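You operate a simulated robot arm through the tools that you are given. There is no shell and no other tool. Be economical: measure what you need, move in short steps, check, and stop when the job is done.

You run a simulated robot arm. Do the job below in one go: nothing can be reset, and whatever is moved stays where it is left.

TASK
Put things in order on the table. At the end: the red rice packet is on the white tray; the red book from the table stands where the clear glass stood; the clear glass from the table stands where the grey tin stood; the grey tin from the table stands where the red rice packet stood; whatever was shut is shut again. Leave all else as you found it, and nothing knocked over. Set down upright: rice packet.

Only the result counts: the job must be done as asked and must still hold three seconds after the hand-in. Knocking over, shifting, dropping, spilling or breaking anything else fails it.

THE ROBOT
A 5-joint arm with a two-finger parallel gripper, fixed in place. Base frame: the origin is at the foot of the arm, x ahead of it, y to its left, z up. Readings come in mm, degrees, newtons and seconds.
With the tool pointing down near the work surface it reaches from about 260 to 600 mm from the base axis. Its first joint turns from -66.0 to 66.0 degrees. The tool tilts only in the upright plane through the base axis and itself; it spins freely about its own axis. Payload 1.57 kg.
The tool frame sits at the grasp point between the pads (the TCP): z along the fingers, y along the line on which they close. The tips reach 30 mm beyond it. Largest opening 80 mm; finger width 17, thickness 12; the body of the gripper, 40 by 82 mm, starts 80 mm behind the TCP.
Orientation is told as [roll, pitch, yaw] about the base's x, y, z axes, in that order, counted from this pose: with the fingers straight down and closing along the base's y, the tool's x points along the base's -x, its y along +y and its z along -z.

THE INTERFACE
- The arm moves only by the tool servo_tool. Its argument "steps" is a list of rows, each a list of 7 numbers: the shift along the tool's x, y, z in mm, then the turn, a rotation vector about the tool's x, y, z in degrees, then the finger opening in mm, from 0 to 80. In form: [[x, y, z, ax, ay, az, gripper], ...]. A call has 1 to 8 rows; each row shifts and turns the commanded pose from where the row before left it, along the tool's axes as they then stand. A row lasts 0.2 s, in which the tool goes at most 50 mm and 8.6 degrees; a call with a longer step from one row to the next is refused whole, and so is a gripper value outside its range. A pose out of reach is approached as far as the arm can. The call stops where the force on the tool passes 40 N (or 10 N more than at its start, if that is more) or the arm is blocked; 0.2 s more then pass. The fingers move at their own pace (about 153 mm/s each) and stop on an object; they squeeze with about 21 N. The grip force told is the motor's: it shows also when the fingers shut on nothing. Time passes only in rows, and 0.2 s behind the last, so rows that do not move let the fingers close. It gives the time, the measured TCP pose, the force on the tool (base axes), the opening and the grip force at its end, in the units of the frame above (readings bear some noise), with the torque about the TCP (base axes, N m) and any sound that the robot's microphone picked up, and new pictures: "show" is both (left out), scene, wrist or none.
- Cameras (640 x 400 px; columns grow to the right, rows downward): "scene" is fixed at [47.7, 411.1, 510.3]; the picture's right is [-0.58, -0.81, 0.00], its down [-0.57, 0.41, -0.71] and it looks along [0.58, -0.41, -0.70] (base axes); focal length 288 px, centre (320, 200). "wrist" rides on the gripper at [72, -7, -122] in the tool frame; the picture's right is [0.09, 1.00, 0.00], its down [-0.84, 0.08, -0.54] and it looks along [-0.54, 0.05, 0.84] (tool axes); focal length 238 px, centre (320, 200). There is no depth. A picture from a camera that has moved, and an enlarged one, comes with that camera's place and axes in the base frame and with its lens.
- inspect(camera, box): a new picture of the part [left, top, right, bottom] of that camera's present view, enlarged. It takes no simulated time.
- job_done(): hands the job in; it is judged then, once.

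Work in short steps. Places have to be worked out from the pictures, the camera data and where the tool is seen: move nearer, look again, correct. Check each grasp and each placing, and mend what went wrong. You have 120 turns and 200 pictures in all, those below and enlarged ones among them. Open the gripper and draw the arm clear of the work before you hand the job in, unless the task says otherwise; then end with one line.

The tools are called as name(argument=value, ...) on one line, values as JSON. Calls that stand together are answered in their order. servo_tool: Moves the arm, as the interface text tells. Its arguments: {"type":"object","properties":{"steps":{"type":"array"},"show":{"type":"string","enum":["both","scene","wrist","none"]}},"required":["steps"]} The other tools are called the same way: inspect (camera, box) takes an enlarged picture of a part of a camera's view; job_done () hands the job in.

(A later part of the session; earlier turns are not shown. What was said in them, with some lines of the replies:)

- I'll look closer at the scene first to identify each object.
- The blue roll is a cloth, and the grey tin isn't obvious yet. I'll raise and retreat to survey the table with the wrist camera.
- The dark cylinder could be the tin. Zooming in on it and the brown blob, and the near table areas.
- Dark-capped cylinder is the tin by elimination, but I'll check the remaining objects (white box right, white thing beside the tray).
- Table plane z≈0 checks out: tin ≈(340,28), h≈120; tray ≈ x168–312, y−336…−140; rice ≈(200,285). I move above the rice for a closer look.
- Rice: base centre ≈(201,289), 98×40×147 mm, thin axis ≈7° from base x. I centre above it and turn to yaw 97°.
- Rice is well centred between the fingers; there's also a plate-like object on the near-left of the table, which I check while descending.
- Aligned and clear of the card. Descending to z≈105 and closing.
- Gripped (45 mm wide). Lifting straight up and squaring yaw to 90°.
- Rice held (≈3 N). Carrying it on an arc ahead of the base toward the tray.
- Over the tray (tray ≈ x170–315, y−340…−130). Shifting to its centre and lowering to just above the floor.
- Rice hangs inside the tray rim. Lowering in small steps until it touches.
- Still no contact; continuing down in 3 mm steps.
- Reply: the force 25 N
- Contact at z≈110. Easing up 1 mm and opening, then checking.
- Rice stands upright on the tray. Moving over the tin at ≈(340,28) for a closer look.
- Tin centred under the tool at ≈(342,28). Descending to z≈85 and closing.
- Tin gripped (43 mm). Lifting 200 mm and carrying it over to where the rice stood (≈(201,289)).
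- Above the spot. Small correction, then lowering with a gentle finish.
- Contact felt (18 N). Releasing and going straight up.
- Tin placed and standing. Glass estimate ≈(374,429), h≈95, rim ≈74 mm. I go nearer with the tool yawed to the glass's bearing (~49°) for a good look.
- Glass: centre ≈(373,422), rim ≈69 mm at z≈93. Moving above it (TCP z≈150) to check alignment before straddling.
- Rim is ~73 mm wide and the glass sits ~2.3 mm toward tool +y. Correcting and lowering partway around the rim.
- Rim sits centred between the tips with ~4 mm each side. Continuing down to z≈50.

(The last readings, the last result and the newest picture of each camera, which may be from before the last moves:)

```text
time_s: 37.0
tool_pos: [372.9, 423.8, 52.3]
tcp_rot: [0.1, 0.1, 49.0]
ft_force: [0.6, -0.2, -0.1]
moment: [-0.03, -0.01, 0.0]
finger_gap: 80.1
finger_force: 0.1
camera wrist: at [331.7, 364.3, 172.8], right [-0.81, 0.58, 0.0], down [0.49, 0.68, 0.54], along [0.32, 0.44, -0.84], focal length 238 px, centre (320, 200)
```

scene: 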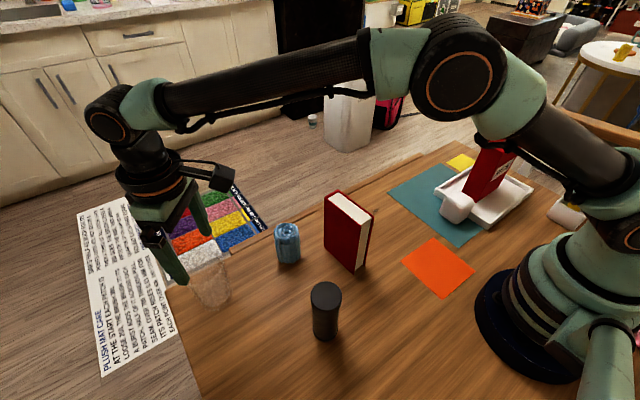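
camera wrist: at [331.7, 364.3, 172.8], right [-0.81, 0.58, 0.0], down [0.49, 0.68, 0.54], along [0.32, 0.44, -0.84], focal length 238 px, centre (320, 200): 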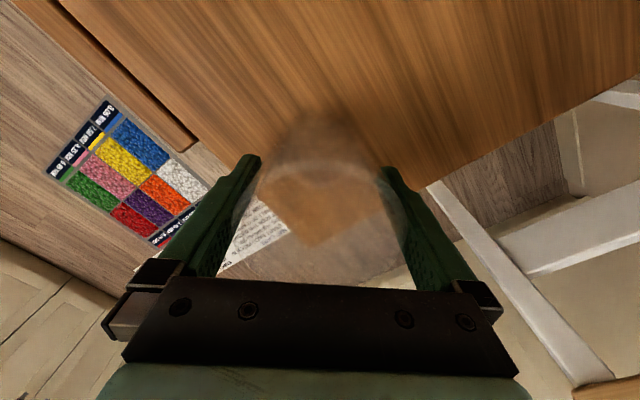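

Straddling without contact. Closing on the glass.

servo_tool(steps=[[0, 0, 0, 0, 0, 0, 72], [0, 0, 0, 0, 0, 0, 66], [0, 0, 0, 0, 0, 0, 60], [0, 0, 0, 0, 0, 0, 54], [0, 0, 0, 0, 0, 0, 50], [0, 0, 0, 0, 0, 0, 50]], show="wrist")

```text
time_s: 38.4
tool_pos: [372.6, 424.2, 51.3]
tcp_rot: [0.0, 0.0, 48.9]
ft_force: [0.3, 0.4, 0.1]
moment: [0.01, 0.02, -0.01]
finger_gap: 70.8
finger_force: 21.5
camera wrist: at [331.6, 364.3, 173.0], right [-0.81, 0.58, 0.0], down [0.49, 0.68, 0.54], along [0.32, 0.44, -0.84], focal length 238 px, centre (320, 200)
```

wrist: 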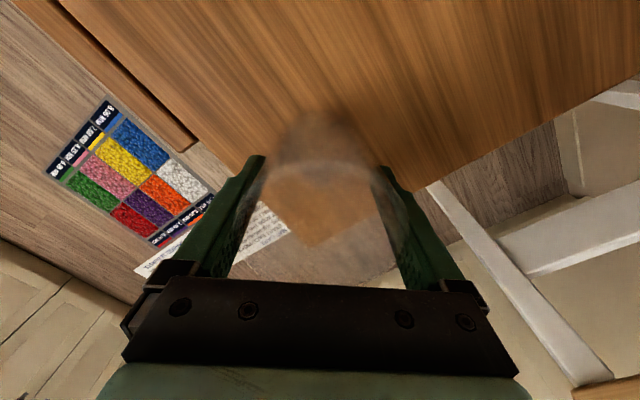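

Glass gripped. Lifting slightly to test the hold.

servo_tool(steps=[[0, 0, -10, 0, 0, 0, 50], [0, 0, -20, 0, 0, 0, 50], [0, 0, -30, 0, 0, 0, 50], [0, 0, 0, 0, 0, 0, 50]], show="both")

```text
time_s: 39.4
tool_pos: [371.8, 425.3, 115.7]
tcp_rot: [0.0, 0.0, 49.1]
ft_force: [-0.4, -0.1, -2.4]
moment: [0.02, -0.02, -0.01]
finger_gap: 71.2
finger_force: 21.2
camera wrist: at [331.2, 365.1, 235.3], right [-0.81, 0.58, 0.0], down [0.49, 0.68, 0.54], along [0.32, 0.44, -0.84], focal length 238 px, centre (320, 200)
```

scene: 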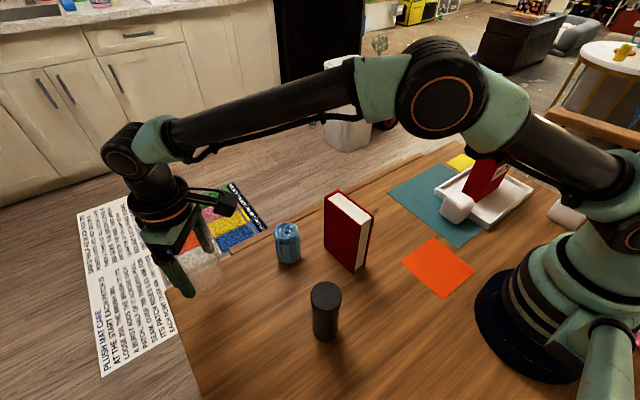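
wrist: 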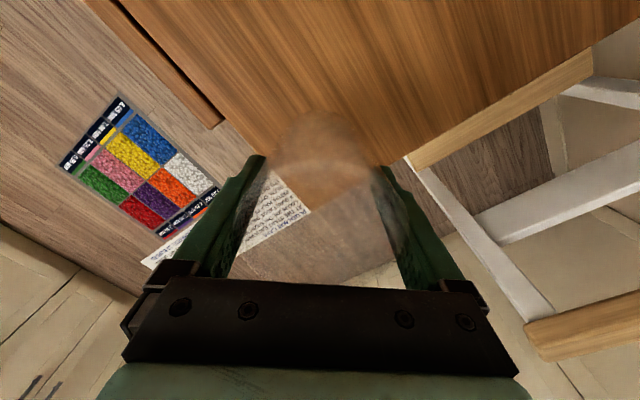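

Hold is good (−2.4 N). Pulling inward and up, then across over cloth/book toward the tin's old spot (341,28).

servo_tool(steps=[[28, 0, -35, 0, 0, 0, 50], [28, 0, -35, 0, 0, 0, 50], [28, 0, -35, 0, 0, 0, 50], [28, 0, -35, 0, 0, 0, 50], [0, 0, 0, 0, 0, 0, 50]], show="none")

servo_tool(steps=[[29.7, -33.8, 0, 0, 0, 0, 50], [29.7, -33.8, 0, 0, 0, 0, 50], [29.7, -33.8, 0, 0, 0, 0, 50], [29.7, -33.8, 0, 0, 0, 0, 50], [29.7, -33.8, 0, 0, 0, 0, 50], [29.7, -33.8, 0, 0, 0, 0, 50], [29.8, -34.1, 0, 0, 0, 0, 50], [0, 0, 0, 0, 0, 0, 50]], show="both")

```text
time_s: 40.6
tool_pos: [297.3, 337.7, 255.3]
tcp_rot: [-0.1, -0.1, 48.9]
ft_force: [0.0, 0.3, -2.8]
moment: [0.02, 0.04, -0.01]
finger_gap: 71.0
finger_force: 21.0
```

```text
time_s: 42.4
tool_pos: [338.2, 25.2, 251.8]
tcp_rot: [0.1, 0.0, 49.0]
ft_force: [0.4, -0.2, -2.8]
moment: [0.01, 0.01, 0.02]
finger_gap: 70.7
finger_force: 20.6
camera wrist: at [296.9, -34.9, 372.9], right [-0.81, 0.58, 0.0], down [0.49, 0.68, 0.54], along [0.32, 0.44, -0.84], focal length 238 px, centre (320, 200)
```

scene: 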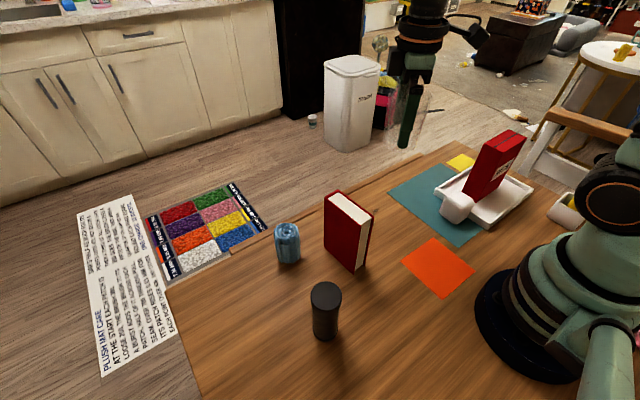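
wrist: 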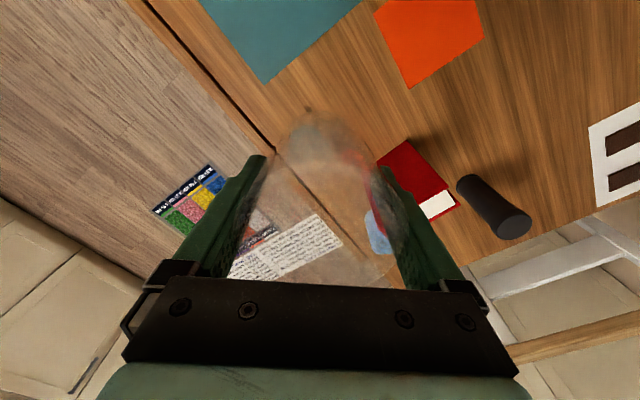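

Positioned at (341,28). Lowering the glass, gently at the end.

servo_tool(steps=[[0, 0, 45, 0, 0, 0, 50], [0, 0, 45, 0, 0, 0, 50], [0, 0, 45, 0, 0, 0, 50], [0, 0, 40, 0, 0, 0, 50], [0, 0, 18, 0, 0, 0, 50], [0, 0, 4, 0, 0, 0, 50], [0, 0, 2, 0, 0, 0, 50], [0, 0, 0, 0, 0, 0, 50]], show="both")

```text
time_s: 44.2
tool_pos: [340.1, 29.4, 52.5]
tcp_rot: [-0.1, 0.0, 48.9]
ft_force: [0.0, -0.2, -1.8]
moment: [-0.02, -0.01, -0.03]
finger_gap: 70.9
finger_force: 21.0
camera wrist: at [298.5, -29.8, 173.5], right [-0.81, 0.58, 0.0], down [0.49, 0.68, 0.54], along [0.32, 0.44, -0.84], focal length 238 px, centre (320, 200)
```

scene: 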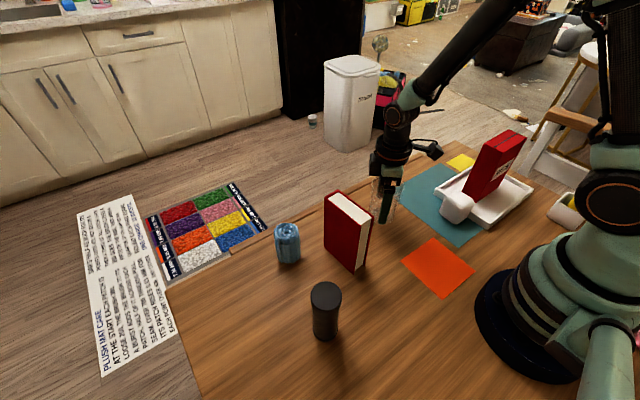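
wrist: 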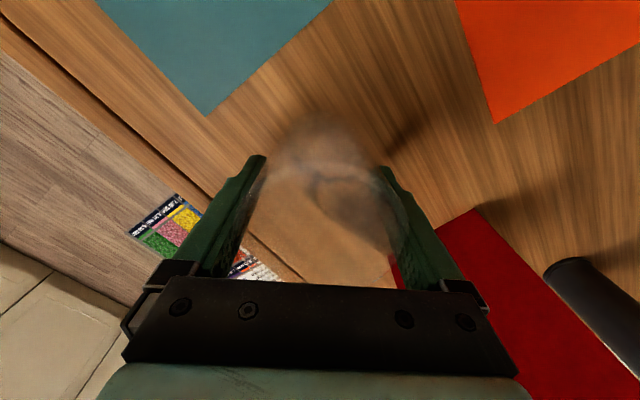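

Nearly down, no contact yet. Lowering in 1 mm steps.

servo_tool(steps=[[0, 0, 1, 0, 0, 0, 50], [0, 0, 1, 0, 0, 0, 50], [0, 0, 0, 0, 0, 0, 50]], show="none")

```text
time_s: 45.0
tool_pos: [341.0, 29.3, 52.3]
tcp_rot: [0.0, 0.1, 48.9]
ft_force: [-4.5, -1.2, 13.1]
moment: [-0.02, -0.01, -0.08]
finger_gap: 71.0
finger_force: 21.0
```

Contact (13 N). Opening fully and rising slowly past the rim.

servo_tool(steps=[[0, 0, 0, 0, 0, 0, 74], [0, 0, 0, 0, 0, 0, 80], [0, 0, 0, 0, 0, 0, 80], [0, 0, -20, 0, 0, 0, 80], [0, 0, -25, 0, 0, 0, 80], [0, 0, -35, 0, 0, 0, 80], [0, 0, 0, 0, 0, 0, 80]], show="both")

```text
time_s: 46.6
tool_pos: [341.2, 27.2, 133.0]
tcp_rot: [0.1, -0.1, 48.9]
ft_force: [0.9, 0.3, 0.5]
moment: [0.01, 0.02, -0.02]
finger_gap: 80.0
finger_force: 0.1
camera wrist: at [300.1, -31.8, 253.6], right [-0.81, 0.58, 0.0], down [0.49, 0.68, 0.54], along [0.32, 0.44, -0.84], focal length 238 px, centre (320, 200)
```

scene: 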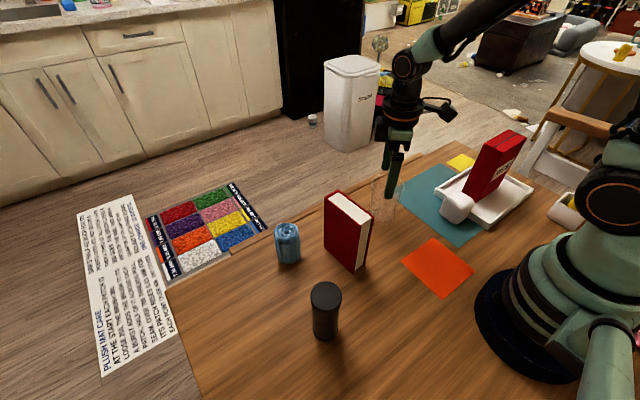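
wrist: 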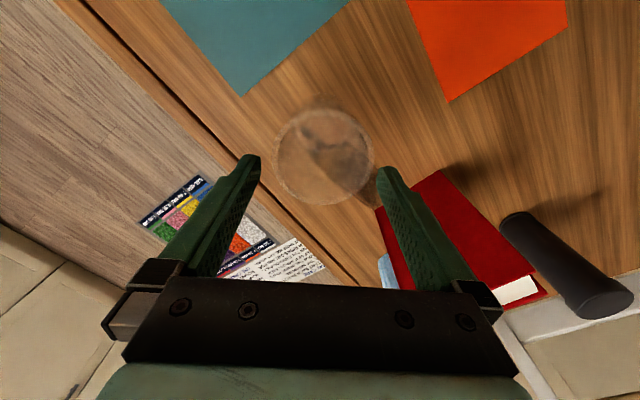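

Glass stands. Checking its position against the tin's old spot.

inspect(camera="scene", box=[310, 150, 410, 280])

inspect(camera="wrist", box=[220, 80, 420, 260])

```text
3.08 times, centred on (360, 215) of scene
camera zoom: at [47.7, 411.1, 510.3], right [-0.58, -0.81, 0.0], down [-0.57, 0.41, -0.71], along [0.58, -0.41, -0.7], focal length 886 px, centre (197, 154)
```

zoom: 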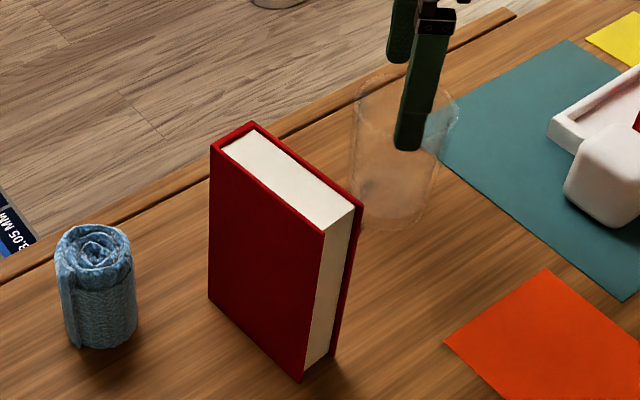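

```text
2.22 times, centred on (320, 170) of wrist
camera zoom: at [300.1, -31.8, 253.6], right [-0.81, 0.58, 0.0], down [0.49, 0.68, 0.54], along [0.32, 0.44, -0.84], focal length 530 px, centre (320, 267)
```

zoom: 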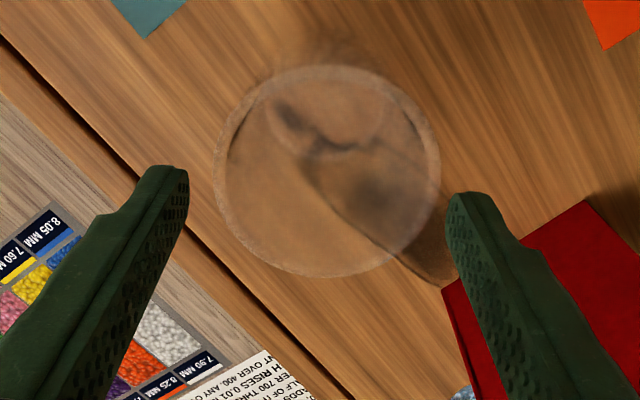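

Glass within a few mm of the tin's spot. Book: base ≈ 90×31 mm, centre ≈(305,168), h≈148, long axis ≈6°. Rising, turning to yaw 6° and moving above it.

servo_tool(steps=[[0, 0, -45, 0, 0, 0, 80], [0, 0, -45, 0, 0, 0, 80], [0, 0, -35, 0, 0, 0, 80], [0, 0, 0, 0, 0, 8.6, 80], [0, 0, 0, 0, 0, 8.6, 80], [0, 0, 0, 0, 0, 8.6, 80], [0, 0, 0, 0, 0, 8.6, 80], [0, 0, 0, 0, 0, 8.6, 80]], show="none")

servo_tool(steps=[[7.2, 47.8, 0, 0, 0, 0, 80], [7.2, 47.8, 0, 0, 0, 0, 80], [7.1, 47.8, 0, 0, 0, 0, 80], [0, 0, 0, 0, 0, 0, 80]], show="both")

inspect(camera="wrist", box=[220, 50, 420, 200])

```text
time_s: 48.4
tool_pos: [340.2, 26.8, 257.0]
tcp_rot: [-0.1, 0.0, 5.8]
ft_force: [-0.4, 0.4, 0.1]
moment: [0.01, -0.02, -0.01]
finger_gap: 80.0
finger_force: 0.1
```

```text
time_s: 49.4
tool_pos: [306.4, 169.7, 256.6]
tcp_rot: [0.1, 0.1, 5.9]
ft_force: [0.1, -0.9, -0.2]
moment: [-0.03, -0.02, 0.01]
finger_gap: 79.9
finger_force: 0.1
camera wrist: at [236.7, 154.1, 376.8], right [-0.19, 0.98, 0.0], down [0.82, 0.16, 0.54], along [0.53, 0.11, -0.84], focal length 238 px, centre (320, 200)
```

scene: 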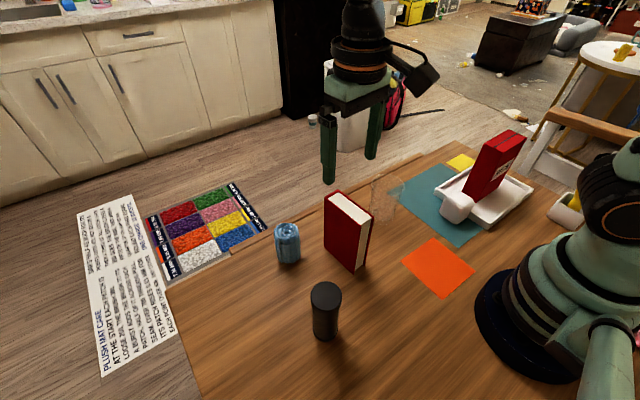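
wrist: 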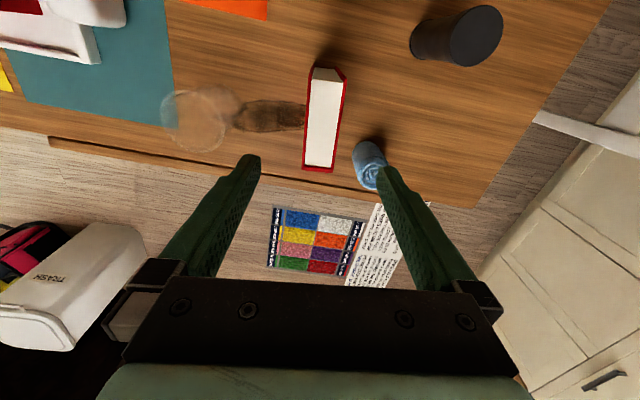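

```text
2.67 times, centred on (320, 125) of wrist
camera zoom: at [236.7, 154.1, 376.8], right [-0.19, 0.98, 0.0], down [0.82, 0.16, 0.54], along [0.53, 0.11, -0.84], focal length 636 px, centre (320, 400)
```

zoom: 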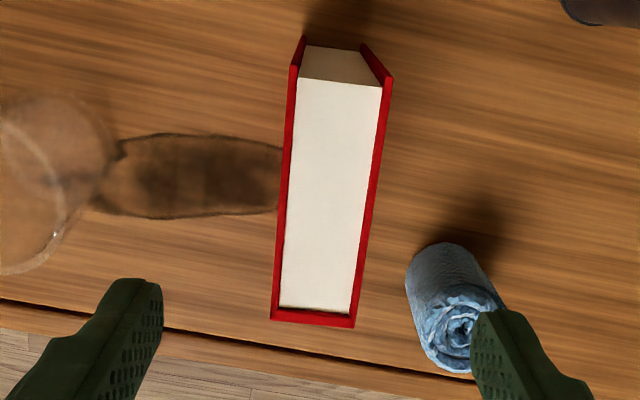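

Book's centre lies ~5 mm toward tool +x. Correcting, descending to z≈105 and closing.

servo_tool(steps=[[5, 1, 30, 0, 0, 1, 80], [0, 0, 40, 0, 0, 0, 80], [0, 0, 40, 0, 0, 0, 80], [0, 0, 39, 0, 0, 0, 80], [0, 0, 0, 0, 0, 0, 80]], show="both")

servo_tool(steps=[[0, 0, 0, 0, 0, 0, 60], [0, 0, 0, 0, 0, 0, 45], [0, 0, 0, 0, 0, 0, 35], [0, 0, 0, 0, 0, 0, 25], [0, 0, 0, 0, 0, 0, 20], [0, 0, 0, 0, 0, 0, 20]], show="both")

```text
time_s: 50.6
tool_pos: [299.8, 169.8, 106.2]
tcp_rot: [0.0, 0.0, 5.1]
ft_force: [-0.3, -0.1, 0.4]
moment: [0.02, -0.01, 0.0]
finger_gap: 80.0
finger_force: 0.1
camera wrist: at [229.2, 155.6, 227.4], right [-0.18, 0.98, 0.0], down [0.83, 0.15, 0.54], along [0.53, 0.1, -0.84], focal length 238 px, centre (320, 200)
```

scene: 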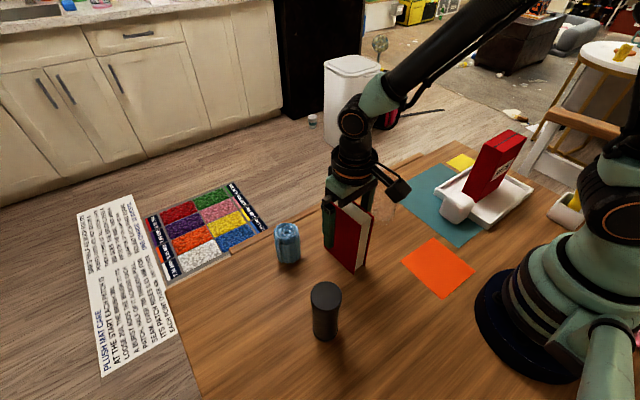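
wrist: 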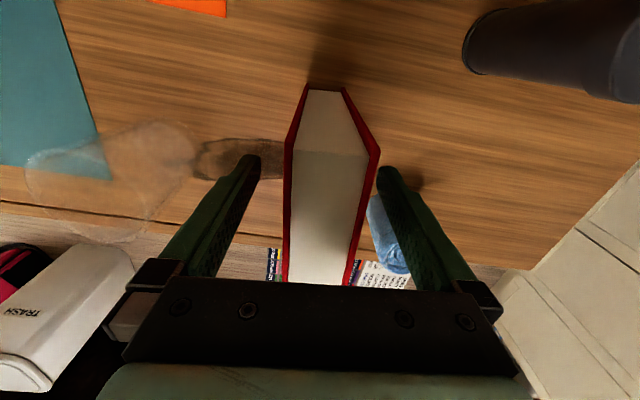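

```text
time_s: 52.0
tool_pos: [299.8, 169.7, 106.6]
tcp_rot: [0.0, -0.1, 5.0]
ft_force: [-0.6, 1.0, 0.2]
moment: [0.07, -0.06, -0.02]
finger_gap: 33.8
finger_force: 20.7
camera wrist: at [229.2, 155.7, 227.8], right [-0.18, 0.98, 0.0], down [0.83, 0.15, 0.54], along [0.53, 0.1, -0.84], focal length 238 px, centre (320, 200)
```

scene: 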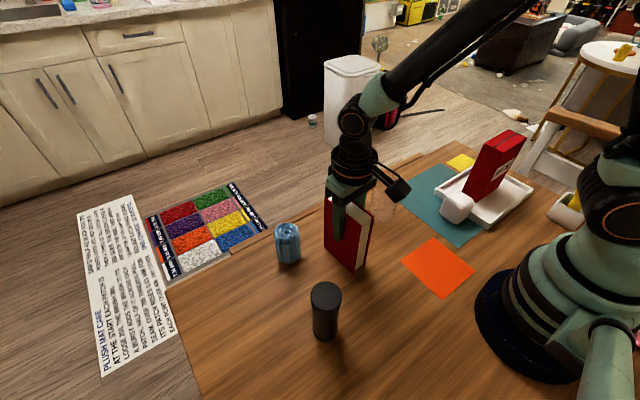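
wrist: 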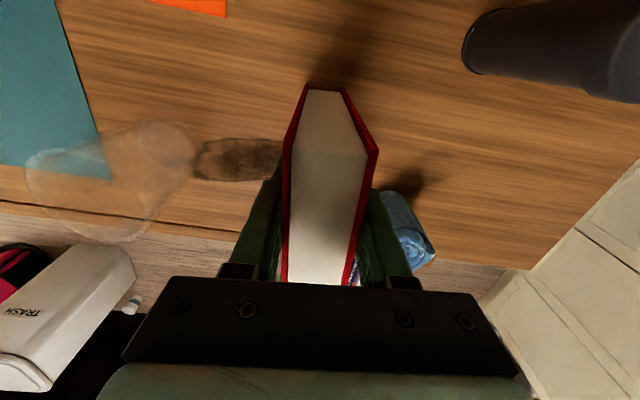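

Book held. Lifting 130 mm and checking the weight.

servo_tool(steps=[[0, 0, -15, 0, 0, 0, 20], [0, 0, -35, 0, 0, 0, 20], [0, 0, -40, 0, 0, 0, 20], [0, 0, -40, 0, 0, 0, 20], [0, 0, 0, 0, 0, 0, 20]], show="none")

servo_tool(steps=[[-1.1, 40.3, 0, 0, 0, 0, 20], [-1.1, 40.3, 0, 0, 0, 0, 20], [-1.1, 40.3, 0, 0, 0, 0, 20], [-1.1, 40.3, 0, 0, 0, 0, 20], [0, 0, 0, 0, 0, 0, 20]], show="both")

```text
time_s: 53.2
tool_pos: [301.1, 169.2, 238.0]
tcp_rot: [0.0, 0.1, 4.9]
ft_force: [-0.2, -0.6, -1.1]
moment: [-0.02, -0.01, -0.01]
finger_gap: 33.9
finger_force: 20.3
```

```text
time_s: 54.4
tool_pos: [288.5, 325.2, 239.5]
tcp_rot: [0.1, 0.0, 4.9]
ft_force: [-0.5, -0.3, -2.0]
moment: [0.0, -0.01, 0.03]
finger_gap: 33.8
finger_force: 20.9
camera wrist: at [217.9, 312.5, 360.8], right [-0.18, 0.98, 0.0], down [0.83, 0.15, 0.54], along [0.53, 0.1, -0.84], focal length 238 px, centre (320, 200)
```

scene: 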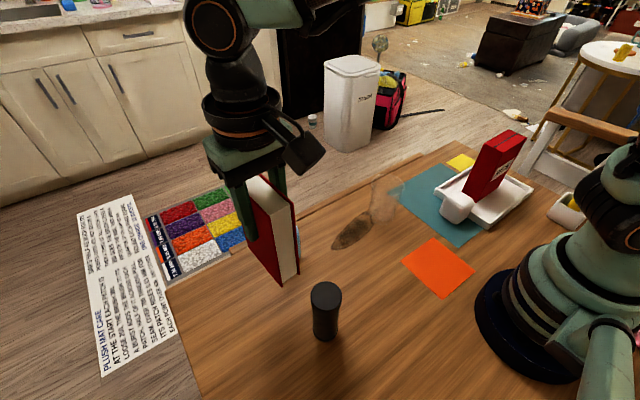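
wrist: 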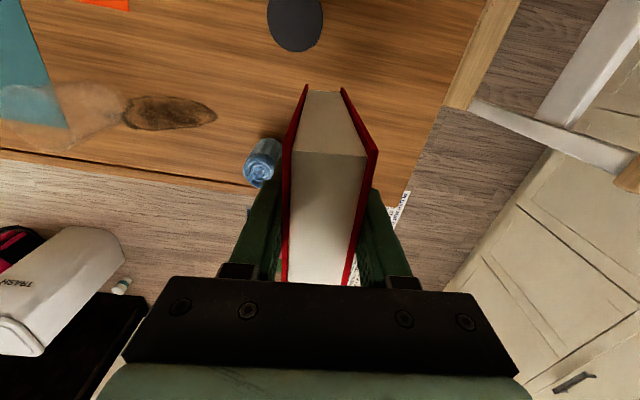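

Moving outward and lower toward the glass's old spot (372,423.6).

servo_tool(steps=[[-22.5, 21.5, 10, 0, 0, 0, 20], [-22.5, 21.5, 20, 0, 0, 0, 20], [-22.5, 21.5, 25, 0, 0, 0, 20], [-22.5, 21.5, 25, 0, 0, 0, 20], [0, 0, 0, 0, 0, 0, 20], [0, 0, 0, 0, 0, 0, 20]], show="both")

```text
time_s: 55.8
tool_pos: [371.8, 421.6, 158.1]
tcp_rot: [-0.1, 0.0, 4.9]
ft_force: [0.0, 0.1, -2.2]
moment: [0.02, 0.0, 0.03]
finger_gap: 33.8
finger_force: 21.3
camera wrist: at [301.7, 408.3, 278.7], right [-0.18, 0.98, 0.0], down [0.83, 0.15, 0.54], along [0.53, 0.1, -0.84], focal length 238 px, centre (320, 200)
```

scene: 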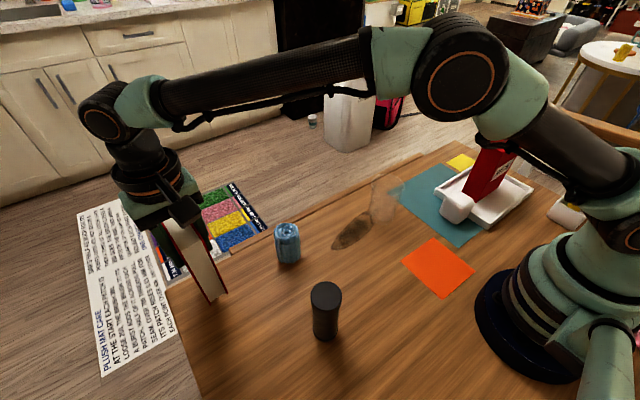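
wrist: 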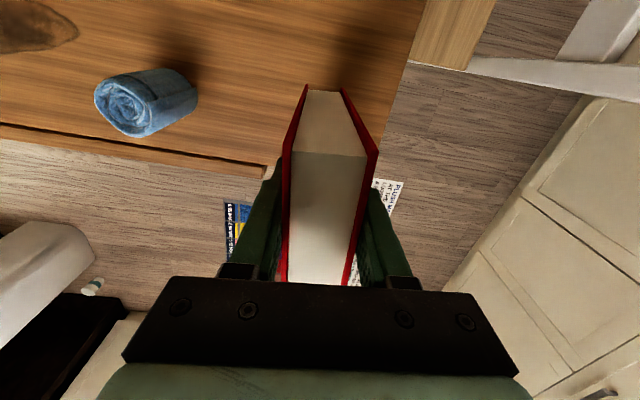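

On position with ≥70 mm to the table edges. Lowering to near contact.

servo_tool(steps=[[0, 0, 25, 0, 0, 0, 20], [0, 0, 18, 0, 0, 0, 20], [0, 0, 4, 0, 0, 0, 20], [0, 0, 0, 0, 0, 0, 20]], show="none")

servo_tool(steps=[[0, 0, 2, 0, 0, 0, 20], [0, 0, 1.5, 0, 0, 0, 20], [0, 0, 0, 0, 0, 0, 20]], show="scene")

```text
time_s: 56.8
tool_pos: [371.6, 423.4, 110.3]
tcp_rot: [0.0, 0.0, 5.0]
ft_force: [-0.6, 0.4, -2.6]
moment: [0.01, 0.01, -0.01]
finger_gap: 33.9
finger_force: 20.8
```

```text
time_s: 57.6
tool_pos: [373.0, 423.5, 106.3]
tcp_rot: [0.0, 0.0, 5.0]
ft_force: [0.4, 0.4, -1.4]
moment: [0.0, 0.01, -0.01]
finger_gap: 34.0
finger_force: 21.4
```

scene: 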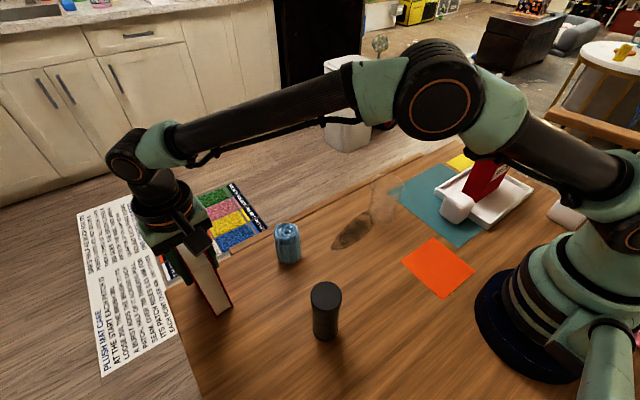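

Not yet touching; 1 mm steps further.

servo_tool(steps=[[0, 0, 1, 0, 0, 0, 20], [0, 0, 1, 0, 0, 0, 20], [0, 0, 0, 0, 0, 0, 20]], show="none")

```text
time_s: 58.4
tool_pos: [373.2, 424.6, 106.9]
tcp_rot: [-0.1, -0.1, 5.0]
ft_force: [-8.4, -5.5, 21.0]
moment: [-0.53, 0.17, -0.07]
finger_gap: 34.0
finger_force: 21.0
```

Contact. Easing 0.5 mm, opening and rising.

servo_tool(steps=[[0, 0, -0.5, 0, 0, 0, 20], [0, 0, 0, 0, 0, 0, 45], [0, 0, 0, 0, 0, 0, 65], [0, 0, 0, 0, 0, 0, 75], [0, 0, -30, 0, 0, 0, 75], [0, 0, -30, 0, 0, 0, 75], [0, 0, 0, 0, 0, 0, 75]], show="both")

```text
time_s: 60.0
tool_pos: [371.5, 425.1, 166.8]
tcp_rot: [0.0, -0.1, 4.9]
ft_force: [-0.6, -0.5, -0.1]
moment: [-0.01, 0.03, 0.0]
finger_gap: 75.2
finger_force: 0.0
camera wrist: at [302.0, 409.7, 288.2], right [-0.18, 0.98, 0.0], down [0.83, 0.15, 0.54], along [0.53, 0.1, -0.84], focal length 238 px, centre (320, 200)
```

scene: 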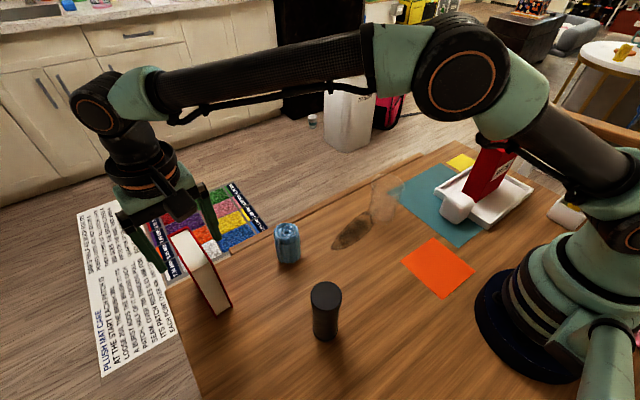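
wrist: 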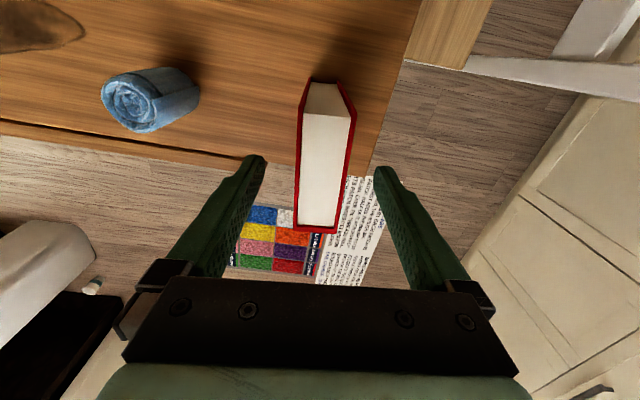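

Book stands upright. Raising above it, then retreating inward and up for a final check.

servo_tool(steps=[[0, 0, -25, 0, 0, 0, 75], [20, 0, -30, 0, 0, 0, 75], [30, -20, -30, 0, 0, 0, 75], [35, -30, -15, 0, 0, 0, 75], [10, -45, 0, 0, 0, 0, 75], [0, -45, 0, 0, 0, 0, 75], [0, -45, 0, 0, 0, 0, 75], [0, -45, 0, 0, 0, 0, 75]], show="both")

inspect(camera="scene", box=[150, 140, 550, 370])

```text
time_s: 61.8
tool_pos: [296.7, 186.1, 266.3]
tcp_rot: [-0.1, 0.0, 5.0]
ft_force: [0.0, 0.6, 0.3]
moment: [-0.03, 0.01, 0.01]
finger_gap: 75.1
finger_force: 0.1
camera wrist: at [226.9, 171.7, 386.8], right [-0.18, 0.98, 0.0], down [0.83, 0.15, 0.54], along [0.53, 0.1, -0.84], focal length 238 px, centre (320, 200)
```

scene: 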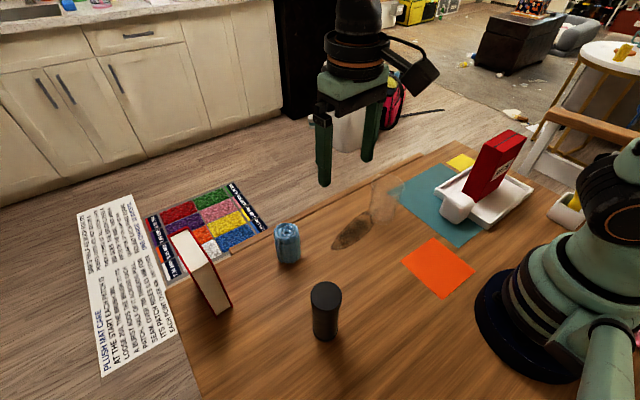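
wrist: 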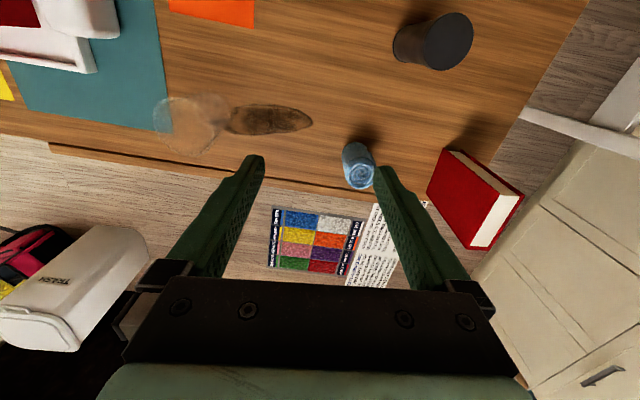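

```text
1.60 times, centred on (350, 255) of scene
camera zoom: at [47.7, 411.1, 510.3], right [-0.58, -0.81, 0.0], down [-0.57, 0.41, -0.71], along [0.58, -0.41, -0.7], focal length 460 px, centre (272, 112)
```

zoom: 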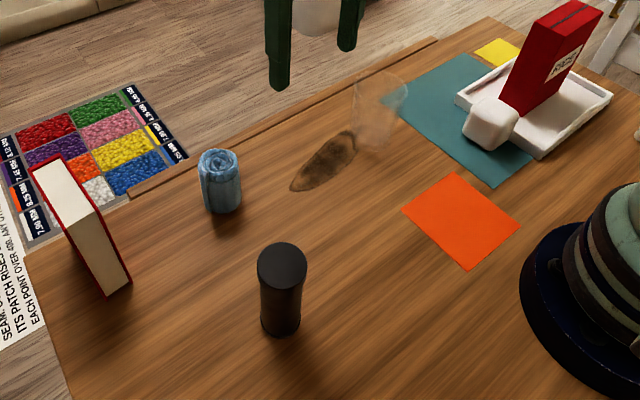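

The pictures show the rice upright on the tray, the tin, glass and book standing on their new spots, and the cloth, cube and cards where they were. The arm is clear and the gripper open, so I'm handing in.

job_done()

```text
The job is handed in.
```

I moved all four things and handed the job in: the rice packet is upright on the white tray, the grey tin stands where the rice was, the clear glass where the tin was, and the red book where the glass was. I took the dark capped cylinder to be the grey tin, since nothing else on the table fitted. I saw nothing shut that needed reopening, and nothing else was moved or knocked over in the last pictures.
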